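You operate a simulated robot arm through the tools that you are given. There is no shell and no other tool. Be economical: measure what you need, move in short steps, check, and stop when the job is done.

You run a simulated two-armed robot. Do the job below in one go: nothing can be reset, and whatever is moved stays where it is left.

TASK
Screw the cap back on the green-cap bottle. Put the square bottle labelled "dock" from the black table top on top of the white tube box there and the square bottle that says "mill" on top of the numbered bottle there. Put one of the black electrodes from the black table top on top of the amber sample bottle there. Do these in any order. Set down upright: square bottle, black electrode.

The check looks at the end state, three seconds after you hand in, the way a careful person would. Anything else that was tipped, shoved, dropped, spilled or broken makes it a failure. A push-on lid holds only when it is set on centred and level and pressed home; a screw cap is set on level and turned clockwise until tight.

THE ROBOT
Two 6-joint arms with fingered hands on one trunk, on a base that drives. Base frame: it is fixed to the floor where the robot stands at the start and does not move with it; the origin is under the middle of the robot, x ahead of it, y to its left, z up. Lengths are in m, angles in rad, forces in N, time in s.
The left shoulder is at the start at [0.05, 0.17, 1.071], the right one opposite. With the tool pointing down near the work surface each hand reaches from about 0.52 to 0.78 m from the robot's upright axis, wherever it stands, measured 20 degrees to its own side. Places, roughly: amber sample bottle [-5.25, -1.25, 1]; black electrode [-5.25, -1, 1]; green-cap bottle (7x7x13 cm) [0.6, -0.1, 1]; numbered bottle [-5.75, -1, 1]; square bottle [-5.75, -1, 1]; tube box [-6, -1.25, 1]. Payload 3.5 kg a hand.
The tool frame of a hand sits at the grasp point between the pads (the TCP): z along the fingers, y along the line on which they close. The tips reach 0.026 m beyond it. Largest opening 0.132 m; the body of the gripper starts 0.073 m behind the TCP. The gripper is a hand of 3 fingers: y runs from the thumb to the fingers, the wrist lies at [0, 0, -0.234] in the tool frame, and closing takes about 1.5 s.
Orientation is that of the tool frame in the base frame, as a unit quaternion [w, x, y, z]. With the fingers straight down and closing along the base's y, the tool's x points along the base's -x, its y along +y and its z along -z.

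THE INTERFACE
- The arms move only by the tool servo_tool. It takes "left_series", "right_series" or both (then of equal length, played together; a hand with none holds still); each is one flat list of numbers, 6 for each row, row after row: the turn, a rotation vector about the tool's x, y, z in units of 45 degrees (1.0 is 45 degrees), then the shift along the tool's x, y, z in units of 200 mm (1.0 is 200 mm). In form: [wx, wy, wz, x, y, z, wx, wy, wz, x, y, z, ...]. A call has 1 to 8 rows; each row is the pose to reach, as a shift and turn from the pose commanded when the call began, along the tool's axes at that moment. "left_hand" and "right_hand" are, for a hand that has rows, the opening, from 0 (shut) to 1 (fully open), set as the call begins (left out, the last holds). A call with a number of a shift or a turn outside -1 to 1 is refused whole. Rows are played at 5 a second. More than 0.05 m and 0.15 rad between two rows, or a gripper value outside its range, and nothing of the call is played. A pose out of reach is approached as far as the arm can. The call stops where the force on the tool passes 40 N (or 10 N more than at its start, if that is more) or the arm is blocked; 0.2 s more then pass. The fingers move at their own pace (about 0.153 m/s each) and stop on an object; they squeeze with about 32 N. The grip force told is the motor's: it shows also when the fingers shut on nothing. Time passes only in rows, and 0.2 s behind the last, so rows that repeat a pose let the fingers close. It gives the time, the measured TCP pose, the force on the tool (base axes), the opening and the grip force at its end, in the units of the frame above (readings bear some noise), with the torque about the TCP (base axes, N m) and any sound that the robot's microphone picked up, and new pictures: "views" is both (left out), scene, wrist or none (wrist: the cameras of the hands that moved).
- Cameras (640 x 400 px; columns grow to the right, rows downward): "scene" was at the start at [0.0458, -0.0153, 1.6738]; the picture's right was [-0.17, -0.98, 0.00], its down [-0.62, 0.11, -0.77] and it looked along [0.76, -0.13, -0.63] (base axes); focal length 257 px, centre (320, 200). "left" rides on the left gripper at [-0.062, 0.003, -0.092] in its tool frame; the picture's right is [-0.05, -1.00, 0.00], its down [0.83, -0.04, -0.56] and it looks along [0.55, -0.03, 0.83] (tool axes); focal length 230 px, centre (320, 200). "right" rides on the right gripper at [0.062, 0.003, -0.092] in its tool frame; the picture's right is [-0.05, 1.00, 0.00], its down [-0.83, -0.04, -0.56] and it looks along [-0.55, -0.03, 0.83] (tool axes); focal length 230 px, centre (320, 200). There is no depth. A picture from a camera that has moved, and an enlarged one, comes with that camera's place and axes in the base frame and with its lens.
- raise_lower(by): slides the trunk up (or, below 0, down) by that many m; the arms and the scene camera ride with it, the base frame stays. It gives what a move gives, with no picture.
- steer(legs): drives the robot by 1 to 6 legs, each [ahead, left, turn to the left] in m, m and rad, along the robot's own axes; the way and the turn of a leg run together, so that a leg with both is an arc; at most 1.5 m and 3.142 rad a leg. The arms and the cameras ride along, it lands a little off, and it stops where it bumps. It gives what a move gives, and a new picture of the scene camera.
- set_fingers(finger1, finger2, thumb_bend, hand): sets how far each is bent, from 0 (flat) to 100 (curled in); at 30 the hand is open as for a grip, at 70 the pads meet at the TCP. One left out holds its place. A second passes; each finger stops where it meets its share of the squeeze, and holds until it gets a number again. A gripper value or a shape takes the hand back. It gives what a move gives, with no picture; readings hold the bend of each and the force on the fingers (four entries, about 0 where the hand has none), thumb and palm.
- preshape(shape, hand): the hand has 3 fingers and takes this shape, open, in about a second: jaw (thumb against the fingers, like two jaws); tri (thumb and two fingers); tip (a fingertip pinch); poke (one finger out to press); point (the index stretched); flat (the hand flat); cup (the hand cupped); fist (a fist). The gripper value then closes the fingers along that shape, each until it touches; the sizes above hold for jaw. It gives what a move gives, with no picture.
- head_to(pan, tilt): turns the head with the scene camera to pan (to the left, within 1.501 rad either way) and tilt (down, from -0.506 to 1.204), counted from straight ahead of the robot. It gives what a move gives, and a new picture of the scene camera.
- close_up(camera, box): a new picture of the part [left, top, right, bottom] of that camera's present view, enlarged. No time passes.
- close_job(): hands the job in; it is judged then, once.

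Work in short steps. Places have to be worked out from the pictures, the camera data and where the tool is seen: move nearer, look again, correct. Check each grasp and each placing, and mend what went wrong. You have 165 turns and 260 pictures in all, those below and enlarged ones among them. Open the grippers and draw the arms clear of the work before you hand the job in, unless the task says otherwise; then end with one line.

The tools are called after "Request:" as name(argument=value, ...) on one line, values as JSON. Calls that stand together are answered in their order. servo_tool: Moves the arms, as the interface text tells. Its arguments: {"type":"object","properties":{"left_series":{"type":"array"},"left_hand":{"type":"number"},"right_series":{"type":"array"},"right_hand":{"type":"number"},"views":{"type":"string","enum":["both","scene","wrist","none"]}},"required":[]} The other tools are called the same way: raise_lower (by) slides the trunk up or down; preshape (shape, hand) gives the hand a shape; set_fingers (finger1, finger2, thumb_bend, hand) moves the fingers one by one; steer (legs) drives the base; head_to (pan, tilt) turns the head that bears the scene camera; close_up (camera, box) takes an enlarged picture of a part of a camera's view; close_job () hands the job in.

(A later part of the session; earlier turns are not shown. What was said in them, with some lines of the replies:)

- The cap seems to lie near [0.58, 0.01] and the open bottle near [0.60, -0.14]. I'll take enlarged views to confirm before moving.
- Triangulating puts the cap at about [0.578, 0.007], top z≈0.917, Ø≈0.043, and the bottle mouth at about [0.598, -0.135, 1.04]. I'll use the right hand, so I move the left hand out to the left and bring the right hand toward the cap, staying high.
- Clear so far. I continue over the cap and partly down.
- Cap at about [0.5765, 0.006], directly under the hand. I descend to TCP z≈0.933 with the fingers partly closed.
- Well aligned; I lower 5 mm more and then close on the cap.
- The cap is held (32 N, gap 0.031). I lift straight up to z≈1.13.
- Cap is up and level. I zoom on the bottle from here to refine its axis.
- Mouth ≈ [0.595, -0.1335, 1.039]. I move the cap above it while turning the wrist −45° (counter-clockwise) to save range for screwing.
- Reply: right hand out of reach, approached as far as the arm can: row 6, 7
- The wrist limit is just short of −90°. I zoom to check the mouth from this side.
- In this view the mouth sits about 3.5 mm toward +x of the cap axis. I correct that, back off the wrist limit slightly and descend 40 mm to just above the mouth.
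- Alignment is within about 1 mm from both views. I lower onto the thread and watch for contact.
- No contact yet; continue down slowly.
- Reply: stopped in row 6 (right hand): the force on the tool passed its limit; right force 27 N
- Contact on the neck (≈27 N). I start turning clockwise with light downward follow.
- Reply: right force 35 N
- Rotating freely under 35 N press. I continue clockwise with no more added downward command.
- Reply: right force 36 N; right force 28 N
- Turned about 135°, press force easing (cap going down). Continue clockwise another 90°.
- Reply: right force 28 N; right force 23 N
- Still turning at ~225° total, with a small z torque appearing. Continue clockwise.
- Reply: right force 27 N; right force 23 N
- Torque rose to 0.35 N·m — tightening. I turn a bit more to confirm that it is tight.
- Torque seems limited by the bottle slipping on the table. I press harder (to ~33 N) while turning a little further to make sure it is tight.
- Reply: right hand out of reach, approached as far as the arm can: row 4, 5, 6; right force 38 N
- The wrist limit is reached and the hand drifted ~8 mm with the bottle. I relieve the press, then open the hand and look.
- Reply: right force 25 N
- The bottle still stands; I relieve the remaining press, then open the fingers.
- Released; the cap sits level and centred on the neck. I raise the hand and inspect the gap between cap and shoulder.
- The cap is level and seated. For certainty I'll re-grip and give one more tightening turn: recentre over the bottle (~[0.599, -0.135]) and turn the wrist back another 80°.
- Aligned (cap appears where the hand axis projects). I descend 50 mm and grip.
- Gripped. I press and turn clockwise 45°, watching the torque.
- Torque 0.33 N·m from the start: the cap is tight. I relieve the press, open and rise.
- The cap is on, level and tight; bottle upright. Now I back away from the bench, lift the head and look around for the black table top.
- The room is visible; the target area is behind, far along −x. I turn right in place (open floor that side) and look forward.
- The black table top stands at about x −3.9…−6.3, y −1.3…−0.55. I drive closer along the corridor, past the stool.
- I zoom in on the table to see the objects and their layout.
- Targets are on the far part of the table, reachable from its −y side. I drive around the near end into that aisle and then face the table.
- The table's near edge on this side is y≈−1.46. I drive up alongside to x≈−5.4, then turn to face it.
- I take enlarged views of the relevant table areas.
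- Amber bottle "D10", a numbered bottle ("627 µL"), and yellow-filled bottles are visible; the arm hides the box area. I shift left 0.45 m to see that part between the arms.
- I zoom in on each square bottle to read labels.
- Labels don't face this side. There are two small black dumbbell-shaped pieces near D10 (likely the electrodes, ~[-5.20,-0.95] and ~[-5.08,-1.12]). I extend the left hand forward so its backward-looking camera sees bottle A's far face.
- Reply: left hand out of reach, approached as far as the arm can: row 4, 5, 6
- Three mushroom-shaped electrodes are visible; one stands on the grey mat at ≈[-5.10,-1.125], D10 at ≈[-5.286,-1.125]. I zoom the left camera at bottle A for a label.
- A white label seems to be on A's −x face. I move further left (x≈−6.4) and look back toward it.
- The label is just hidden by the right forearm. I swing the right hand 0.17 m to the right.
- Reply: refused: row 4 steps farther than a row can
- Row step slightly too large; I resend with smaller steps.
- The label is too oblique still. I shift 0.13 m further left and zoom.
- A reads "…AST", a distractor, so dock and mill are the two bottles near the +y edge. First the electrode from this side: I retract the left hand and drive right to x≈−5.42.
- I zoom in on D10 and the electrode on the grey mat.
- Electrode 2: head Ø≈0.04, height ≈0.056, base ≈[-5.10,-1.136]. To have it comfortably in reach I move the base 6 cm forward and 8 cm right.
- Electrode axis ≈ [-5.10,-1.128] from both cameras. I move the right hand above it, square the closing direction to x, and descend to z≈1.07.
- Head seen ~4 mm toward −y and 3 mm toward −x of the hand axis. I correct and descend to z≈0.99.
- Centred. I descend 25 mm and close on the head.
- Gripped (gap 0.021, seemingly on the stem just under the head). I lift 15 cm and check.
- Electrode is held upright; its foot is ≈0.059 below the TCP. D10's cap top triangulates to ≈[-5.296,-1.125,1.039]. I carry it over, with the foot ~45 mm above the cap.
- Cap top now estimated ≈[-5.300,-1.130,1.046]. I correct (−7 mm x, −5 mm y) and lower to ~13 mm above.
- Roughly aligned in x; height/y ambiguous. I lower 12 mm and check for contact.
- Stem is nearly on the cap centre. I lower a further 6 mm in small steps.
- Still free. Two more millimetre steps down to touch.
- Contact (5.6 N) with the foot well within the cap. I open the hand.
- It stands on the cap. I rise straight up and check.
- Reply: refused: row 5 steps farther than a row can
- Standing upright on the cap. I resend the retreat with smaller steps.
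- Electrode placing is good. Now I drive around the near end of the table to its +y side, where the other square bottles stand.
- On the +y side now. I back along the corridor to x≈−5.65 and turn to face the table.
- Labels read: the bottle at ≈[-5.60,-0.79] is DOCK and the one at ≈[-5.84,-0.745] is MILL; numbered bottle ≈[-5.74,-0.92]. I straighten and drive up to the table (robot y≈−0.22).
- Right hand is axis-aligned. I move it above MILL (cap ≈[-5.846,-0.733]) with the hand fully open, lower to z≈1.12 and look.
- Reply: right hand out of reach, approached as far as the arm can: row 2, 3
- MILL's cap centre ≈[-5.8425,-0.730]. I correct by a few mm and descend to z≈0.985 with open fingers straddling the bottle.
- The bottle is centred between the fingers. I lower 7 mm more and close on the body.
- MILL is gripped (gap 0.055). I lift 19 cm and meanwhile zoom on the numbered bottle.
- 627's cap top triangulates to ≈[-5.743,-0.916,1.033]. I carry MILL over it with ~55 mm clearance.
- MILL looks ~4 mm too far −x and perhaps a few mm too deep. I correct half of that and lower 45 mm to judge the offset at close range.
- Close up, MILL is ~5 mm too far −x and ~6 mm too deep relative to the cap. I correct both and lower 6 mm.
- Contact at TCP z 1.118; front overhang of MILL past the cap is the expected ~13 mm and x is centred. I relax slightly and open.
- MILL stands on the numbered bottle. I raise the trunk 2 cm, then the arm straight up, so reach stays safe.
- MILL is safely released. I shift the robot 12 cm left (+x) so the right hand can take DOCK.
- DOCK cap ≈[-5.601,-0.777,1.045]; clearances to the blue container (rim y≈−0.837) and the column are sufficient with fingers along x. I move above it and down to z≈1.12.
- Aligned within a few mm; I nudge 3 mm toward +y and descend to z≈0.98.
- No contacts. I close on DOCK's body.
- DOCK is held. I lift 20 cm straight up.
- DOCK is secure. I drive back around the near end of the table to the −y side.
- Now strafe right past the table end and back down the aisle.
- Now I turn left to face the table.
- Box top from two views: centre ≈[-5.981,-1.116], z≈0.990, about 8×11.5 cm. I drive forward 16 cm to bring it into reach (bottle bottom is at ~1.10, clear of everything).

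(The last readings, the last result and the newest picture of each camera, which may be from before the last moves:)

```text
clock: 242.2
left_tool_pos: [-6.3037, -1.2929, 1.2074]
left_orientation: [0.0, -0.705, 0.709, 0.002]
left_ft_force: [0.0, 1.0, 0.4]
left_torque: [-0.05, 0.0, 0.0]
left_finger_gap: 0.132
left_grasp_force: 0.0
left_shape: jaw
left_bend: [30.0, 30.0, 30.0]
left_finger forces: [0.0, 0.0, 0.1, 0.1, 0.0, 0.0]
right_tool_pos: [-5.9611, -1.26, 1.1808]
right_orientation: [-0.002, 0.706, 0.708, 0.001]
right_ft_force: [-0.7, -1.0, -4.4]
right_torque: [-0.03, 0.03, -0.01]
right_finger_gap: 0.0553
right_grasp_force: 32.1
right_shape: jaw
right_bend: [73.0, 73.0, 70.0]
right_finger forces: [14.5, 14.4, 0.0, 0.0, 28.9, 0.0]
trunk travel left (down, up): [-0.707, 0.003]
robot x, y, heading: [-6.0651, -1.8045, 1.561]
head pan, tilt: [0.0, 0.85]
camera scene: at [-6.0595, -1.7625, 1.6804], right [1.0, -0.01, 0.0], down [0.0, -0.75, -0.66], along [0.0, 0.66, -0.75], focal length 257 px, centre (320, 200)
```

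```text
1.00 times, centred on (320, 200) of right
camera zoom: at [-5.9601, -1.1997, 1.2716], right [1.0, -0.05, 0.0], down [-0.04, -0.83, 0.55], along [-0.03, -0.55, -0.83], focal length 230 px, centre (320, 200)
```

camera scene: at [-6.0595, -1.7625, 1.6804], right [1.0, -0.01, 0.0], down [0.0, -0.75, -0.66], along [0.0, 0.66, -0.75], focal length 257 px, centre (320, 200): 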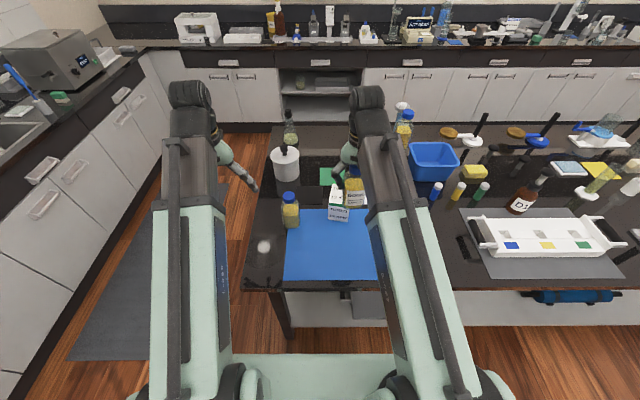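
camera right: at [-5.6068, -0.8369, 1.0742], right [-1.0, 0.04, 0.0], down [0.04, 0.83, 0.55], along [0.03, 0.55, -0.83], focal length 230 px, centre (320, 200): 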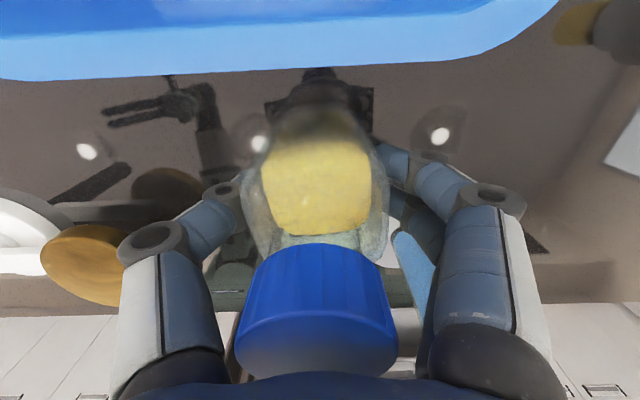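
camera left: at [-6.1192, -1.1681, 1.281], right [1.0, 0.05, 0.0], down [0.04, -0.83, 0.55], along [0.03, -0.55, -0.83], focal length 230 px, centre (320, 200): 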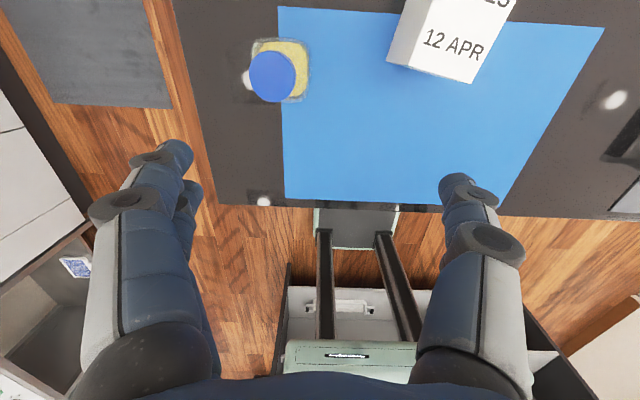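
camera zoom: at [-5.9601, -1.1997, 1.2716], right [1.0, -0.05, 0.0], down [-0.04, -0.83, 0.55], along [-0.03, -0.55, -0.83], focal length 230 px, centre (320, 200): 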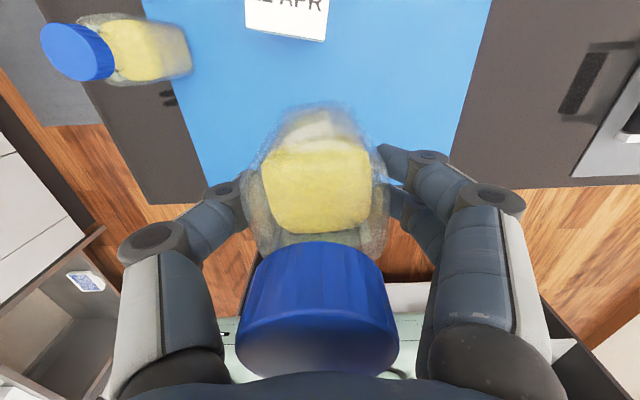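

I move DOCK above the box centre (TCP ≈[-5.986,-1.130]).

Request:
servo_tool(right_series=[0, 0, 0, 0.2, -0.04, 0, 0, 0, 0, 0.4, -0.08, 0, 0, 0, 0, 0.55, -0.125, 0.05, 0, 0, 0, 0.65, -0.125, 0.1, 0, 0, 0, 0.65, -0.125, 0.2, 0, 0, 0, 0.65, -0.125, 0.3, 0, 0, 0, 0.65, -0.125, 0.3], views="wrist")

Request:
close_up(camera="scene", box=[280, 120, 420, 220])

```text
clock: 243.8
left_tool_pos: [-6.3046, -1.2962, 1.209]
left_orientation: [0.002, -0.705, 0.709, 0.003]
left_ft_force: [-0.7, -0.8, -0.2]
left_torque: [0.01, 0.02, 0.0]
left_finger_gap: 0.1318
left_grasp_force: 0.1
left_shape: jaw
left_bend: [30.0, 30.0, 30.0]
left_finger forces: [0.0, 0.0, 0.1, 0.0, 0.0, 0.0]
right_tool_pos: [-5.9878, -1.1328, 1.1191]
right_orientation: [-0.002, 0.706, 0.708, 0.002]
right_ft_force: [-0.8, -0.1, -4.1]
right_torque: [-0.01, -0.01, 0.02]
right_finger_gap: 0.0552
right_grasp_force: 32.2
right_shape: jaw
right_bend: [73.0, 73.0, 70.0]
right_finger forces: [14.5, 14.4, 0.0, 0.1, 29.0, 0.1]
trunk travel left (down, up): [-0.707, 0.003]
robot x, y, heading: [-6.0613, -1.8051, 1.561]
head pan, tilt: [0.0, 0.85]
camera right: at [-5.9856, -1.072, 1.2114], right [1.0, -0.05, 0.0], down [-0.04, -0.83, 0.55], along [-0.03, -0.55, -0.83], focal length 230 px, centre (320, 200)
```

right: 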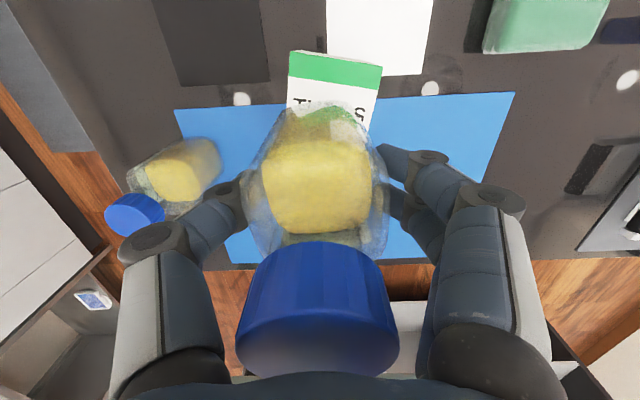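

```text
4.00 times, centred on (350, 170) of scene
camera zoom: at [-6.0597, -1.7648, 1.6805], right [1.0, -0.01, 0.0], down [0.0, -0.75, -0.66], along [0.0, 0.66, -0.75], focal length 1028 px, centre (200, 320)
```

zoom: 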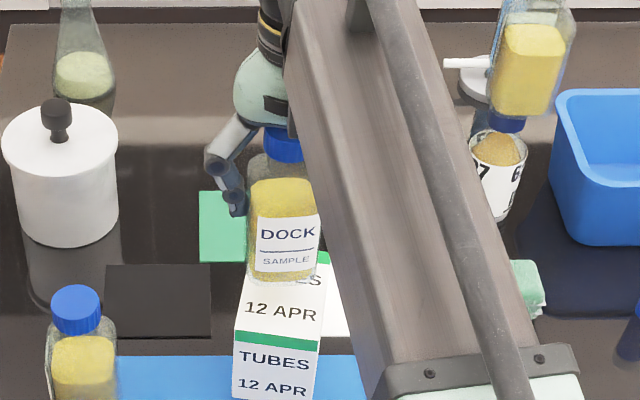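

DOCK is over the box centre (within ~5–10 mm). I shift 5 mm back and lower to just above the top.

Request:
servo_tool(right_series=[0, 0, 0, -0.025, 0.01, 0.08, 0, 0, 0, -0.025, 0.01, 0.16, 0, 0, 0, -0.025, 0.01, 0.2, 0, 0, 0, -0.025, 0.01, 0.2], views="none")

Request:
close_up(camera="scene", box=[310, 140, 390, 220])

```text
clock: 244.8
left_tool_pos: [-6.3051, -1.296, 1.2075]
left_orientation: [0.002, -0.705, 0.709, 0.003]
left_ft_force: [0.2, -0.1, 0.3]
left_torque: [0.01, -0.03, 0.0]
left_finger_gap: 0.132
left_grasp_force: 0.0
left_shape: jaw
left_bend: [30.0, 30.0, 30.0]
left_finger forces: [0.0, 0.1, 0.1, 0.1, 0.0, 0.0]
right_tool_pos: [-5.9836, -1.1369, 1.0845]
right_orientation: [-0.002, 0.706, 0.708, 0.003]
right_ft_force: [-0.5, 2.5, 19.8]
right_torque: [0.01, -0.01, 0.01]
right_finger_gap: 0.0551
right_grasp_force: 31.8
right_shape: jaw
right_bend: [74.0, 73.0, 70.0]
right_finger forces: [16.6, 17.0, 0.1, 0.0, 33.5, 0.0]
trunk travel left (down, up): [-0.707, 0.003]
robot x, y, heading: [-6.0628, -1.801, 1.563]
head pan, tilt: [0.0, 0.85]
```

```text
5.00 times, centred on (350, 180) of scene
camera zoom: at [-6.0599, -1.7666, 1.6809], right [1.0, -0.01, 0.0], down [0.0, -0.75, -0.66], along [0.0, 0.66, -0.75], focal length 1285 px, centre (170, 300)
```

zoom: 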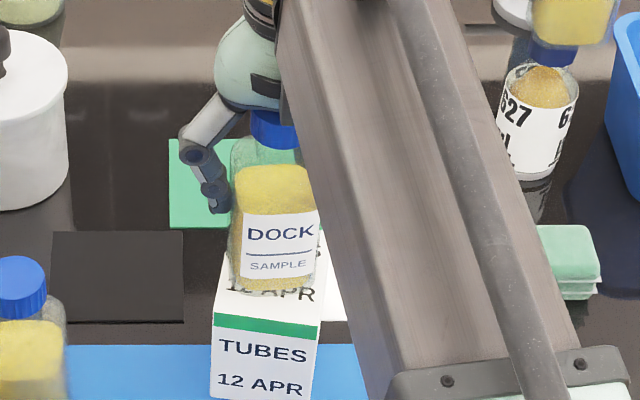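

Contact (box top ≈1.00); DOCK sits fully on the box with margins all around. I relieve the press and open.

Request:
servo_tool(right_series=[0, 0, 0, 0, 0, -0.01, 0, 0, 0, 0, 0, -0.018, 0, 0, 0, 0, 0, -0.018], views="none")

```text
clock: 245.6
left_tool_pos: [-6.3044, -1.2968, 1.2077]
left_orientation: [0.002, -0.705, 0.709, 0.003]
left_ft_force: [-0.3, -0.7, 0.4]
left_torque: [0.0, 0.02, -0.02]
left_finger_gap: 0.1318
left_grasp_force: 0.0
left_shape: jaw
left_bend: [30.0, 30.0, 30.0]
left_finger forces: [0.1, 0.1, 0.0, 0.0, 0.0, 0.1]
right_tool_pos: [-5.9847, -1.1361, 1.0843]
right_orientation: [-0.002, 0.706, 0.708, 0.002]
right_ft_force: [1.5, 0.2, 8.1]
right_torque: [-0.03, -0.04, 0.03]
right_finger_gap: 0.0553
right_grasp_force: 31.5
right_shape: jaw
right_bend: [74.0, 73.0, 70.0]
right_finger forces: [16.6, 16.8, 0.0, 0.0, 32.7, 0.0]
trunk travel left (down, up): [-0.707, 0.003]
robot x, y, heading: [-6.0606, -1.8012, 1.56]
head pan, tilt: [0.0, 0.85]
```

Still 8 N of press, which is gentle; I open the fingers now.

Request:
servo_tool(right_series=[0, 0, 0, 0, 0, -0.005, 0, 0, 0, 0, 0, -0.005, 0, 0, 0, 0, 0, -0.005, 0, 0, 0, 0, 0, -0.005, 0, 0, 0, 0, 0, -0.005], right_hand=0.9, views="wrist")

Request:
close_up(camera="scene", box=[310, 140, 390, 220])

```text
clock: 246.8
left_tool_pos: [-6.3053, -1.2947, 1.2076]
left_orientation: [0.001, -0.705, 0.709, 0.002]
left_ft_force: [0.0, -0.9, -0.1]
left_torque: [0.0, -0.01, 0.03]
left_finger_gap: 0.1321
left_grasp_force: 0.0
left_shape: jaw
left_bend: [30.0, 30.0, 30.0]
left_finger forces: [0.0, 0.0, 0.0, 0.1, 0.0, 0.1]
right_tool_pos: [-5.986, -1.1366, 1.0868]
right_orientation: [-0.003, 0.706, 0.708, 0.001]
right_ft_force: [-0.5, 0.5, -0.1]
right_torque: [-0.02, 0.04, 0.02]
right_finger_gap: 0.1187
right_grasp_force: 0.0
right_shape: jaw
right_bend: [48.0, 48.0, 44.0]
right_finger forces: [0.0, 0.1, 0.0, 0.0, 0.0, 0.0]
trunk travel left (down, up): [-0.707, 0.003]
robot x, y, heading: [-6.058, -1.8005, 1.561]
head pan, tilt: [0.0, 0.85]
camera right: at [-5.984, -1.0762, 1.1778], right [1.0, -0.05, 0.0], down [-0.04, -0.83, 0.55], along [-0.03, -0.55, -0.83], focal length 230 px, centre (320, 200)
```

right: 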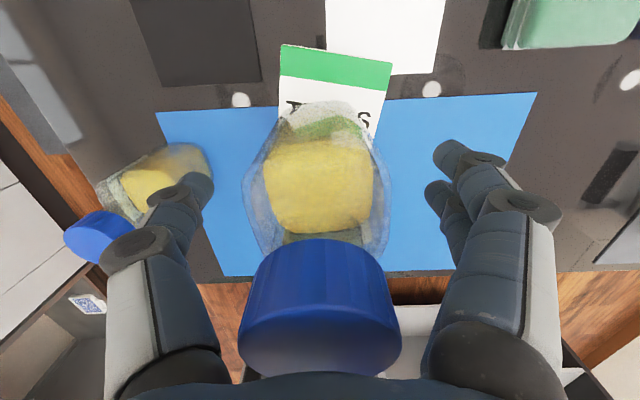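

```text
5.00 times, centred on (350, 180) of scene
camera zoom: at [-6.0597, -1.765, 1.6805], right [1.0, -0.01, 0.0], down [0.0, -0.75, -0.66], along [0.0, 0.66, -0.75], focal length 1285 px, centre (170, 300)
```

zoom: 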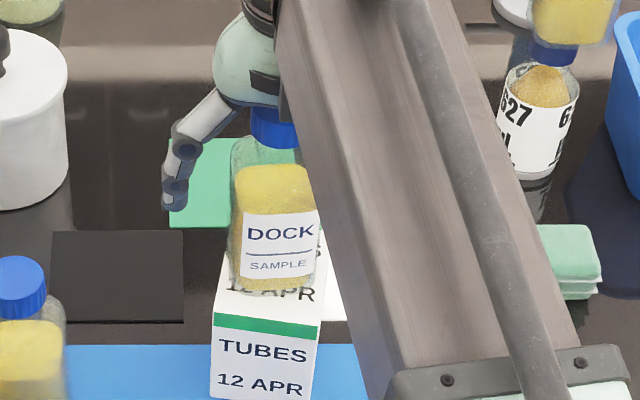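

DOCK stands upright on the box. I rise 11 cm straight up, then back the robot away.

Request:
servo_tool(right_series=[0, 0, 0, 0, 0, -0.1, 0, 0, 0, 0, 0, -0.25, 0, 0, 0, 0, 0, -0.4, 0, 0, 0, 0, 0, -0.55, 0, 0, 0, 0, 0, -0.55], right_hand=1.0, views="wrist")

Request:
steer(legs=[[-0.3, 0, 0]])

Request:
head_to(pan=-0.2, tilt=0.6)

Request:
close_up(camera="scene", box=[230, 120, 430, 245])

```text
clock: 248.0
left_tool_pos: [-6.3038, -1.2956, 1.2077]
left_orientation: [0.0, -0.705, 0.709, 0.003]
left_ft_force: [-1.2, 0.4, -0.2]
left_torque: [-0.01, 0.03, -0.02]
left_finger_gap: 0.1318
left_grasp_force: 0.1
left_shape: jaw
left_bend: [30.0, 30.0, 30.0]
left_finger forces: [0.0, 0.1, 0.0, 0.1, 0.0, 0.0]
right_tool_pos: [-5.9835, -1.1354, 1.1959]
right_orientation: [-0.002, 0.706, 0.708, 0.002]
right_ft_force: [-0.1, 0.2, -0.6]
right_torque: [-0.02, 0.0, 0.01]
right_finger_gap: 0.1318
right_grasp_force: 0.0
right_shape: jaw
right_bend: [30.0, 30.0, 30.0]
right_finger forces: [0.0, 0.0, 0.0, 0.1, 0.0, 0.0]
trunk travel left (down, up): [-0.707, 0.003]
robot x, y, heading: [-6.0601, -1.8012, 1.562]
head pan, tilt: [0.0, 0.85]
camera right: at [-5.9826, -1.0762, 1.2873], right [1.0, -0.05, 0.0], down [-0.04, -0.83, 0.55], along [-0.03, -0.55, -0.83], focal length 230 px, centre (320, 200)
```

right: 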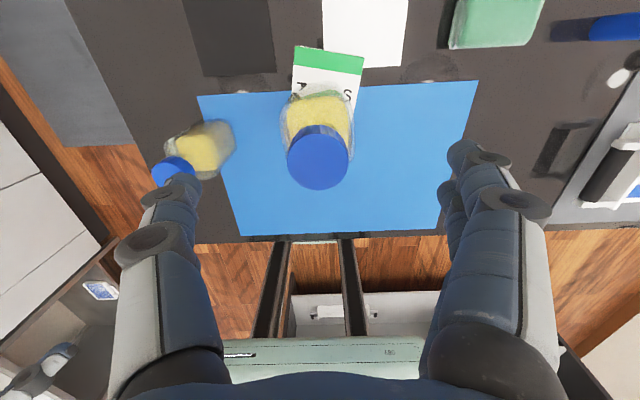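

```text
clock: 250.0
left_tool_pos: [-6.3076, -1.5953, 1.2076]
left_orientation: [0.001, -0.707, 0.707, 0.002]
left_ft_force: [0.1, -1.0, -0.7]
left_torque: [0.04, 0.0, -0.02]
left_finger_gap: 0.1318
left_grasp_force: 0.2
left_shape: jaw
left_bend: [30.0, 30.0, 30.0]
left_finger forces: [0.0, 0.0, 0.0, 0.0, 0.0, 0.0]
right_tool_pos: [-5.9894, -1.4332, 1.1958]
right_orientation: [-0.001, 0.704, 0.71, 0.002]
right_ft_force: [0.0, -0.1, -0.4]
right_torque: [0.04, -0.01, 0.01]
right_finger_gap: 0.1319
right_grasp_force: 0.1
right_shape: jaw
right_bend: [30.0, 30.0, 30.0]
right_finger forces: [0.1, 0.0, 0.1, 0.0, 0.0, 0.0]
trunk travel left (down, up): [-0.707, 0.003]
robot x, y, heading: [-6.0618, -2.1015, 1.569]
head pan, tilt: [0.0, 0.85]
camera scene: at [-6.0609, -2.0634, 1.6805], right [1.0, 0.0, 0.0], down [0.0, -0.75, -0.66], along [0.0, 0.66, -0.75], focal length 257 px, centre (320, 200)
```

scene: 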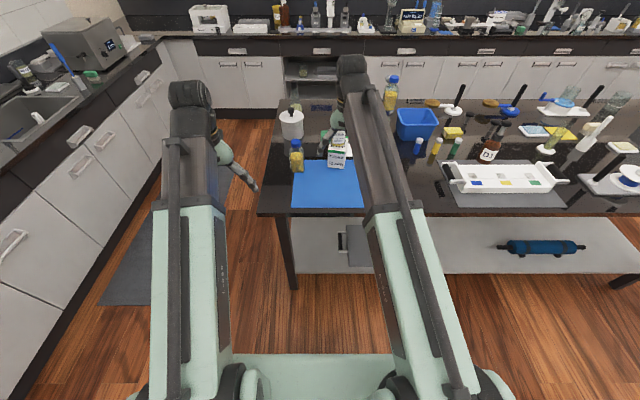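

```text
clock: 250.8
left_tool_pos: [-6.3076, -1.594, 1.2094]
left_orientation: [0.0, -0.707, 0.708, 0.003]
left_ft_force: [0.9, 0.4, 1.2]
left_torque: [-0.03, -0.03, -0.02]
left_finger_gap: 0.132
left_grasp_force: 0.1
left_shape: jaw
left_bend: [30.0, 30.0, 30.0]
left_finger forces: [0.0, 0.0, 0.0, 0.0, 0.0, 0.0]
right_tool_pos: [-5.9887, -1.4333, 1.1961]
right_orientation: [-0.001, 0.705, 0.709, 0.002]
right_ft_force: [1.3, -0.4, -0.1]
right_torque: [0.0, 0.01, 0.01]
right_finger_gap: 0.132
right_grasp_force: 0.0
right_shape: jaw
right_bend: [30.0, 30.0, 30.0]
right_finger forces: [0.1, 0.0, 0.1, 0.1, 0.0, 0.0]
trunk travel left (down, up): [-0.707, 0.003]
robot x, y, heading: [-6.0624, -2.0952, 1.564]
head pan, tilt: [-0.201, 0.6]
camera scene: at [-6.0433, -2.0533, 1.7013], right [0.98, -0.2, 0.0], down [-0.11, -0.55, -0.82], along [0.16, 0.81, -0.57], focal length 257 px, centre (320, 200)
```

scene: 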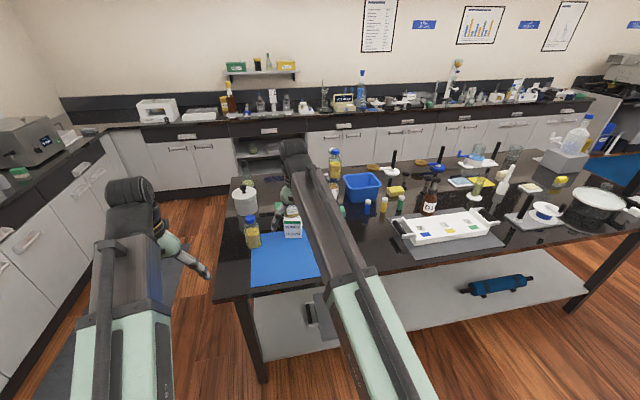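

```text
3.20 times, centred on (330, 182) of scene
camera zoom: at [-6.0433, -2.0533, 1.7013], right [0.98, -0.2, 0.0], down [-0.11, -0.55, -0.82], along [0.16, 0.81, -0.57], focal length 822 px, centre (288, 256)
```

zoom: 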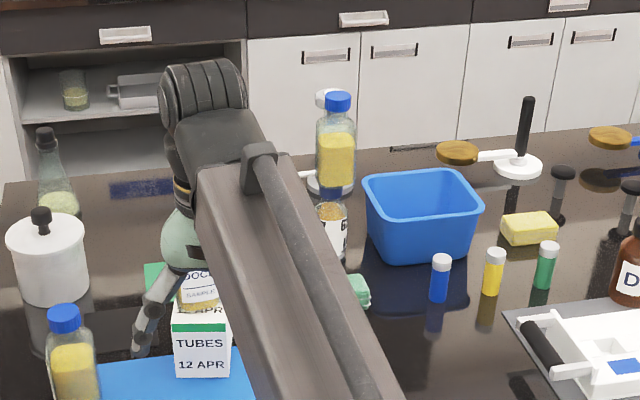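

MILL on 627 and DOCK on the box both stand upright. One last look at the electrode on D10.

Request:
close_up(camera="scene", box=[390, 150, 480, 230])

```text
5.00 times, centred on (435, 190) of scene
camera zoom: at [-6.0433, -2.0533, 1.7013], right [0.98, -0.2, 0.0], down [-0.11, -0.55, -0.82], along [0.16, 0.81, -0.57], focal length 1285 px, centre (-255, 250)
```

zoom: 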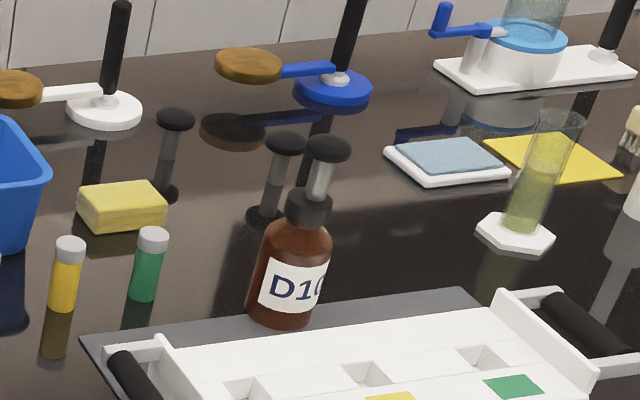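

All the placings check out, both hands are open, and the arms are clear of the work, so I hand the job in.

Request:
close_job()

```text
The job is handed in.
```

I finished all four parts and handed the job in: the green cap is screwed on tight, "dock" stands on the tube box, "mill" stands on the numbered bottle (627 µL), and a black electrode stands on the amber sample bottle (D10).
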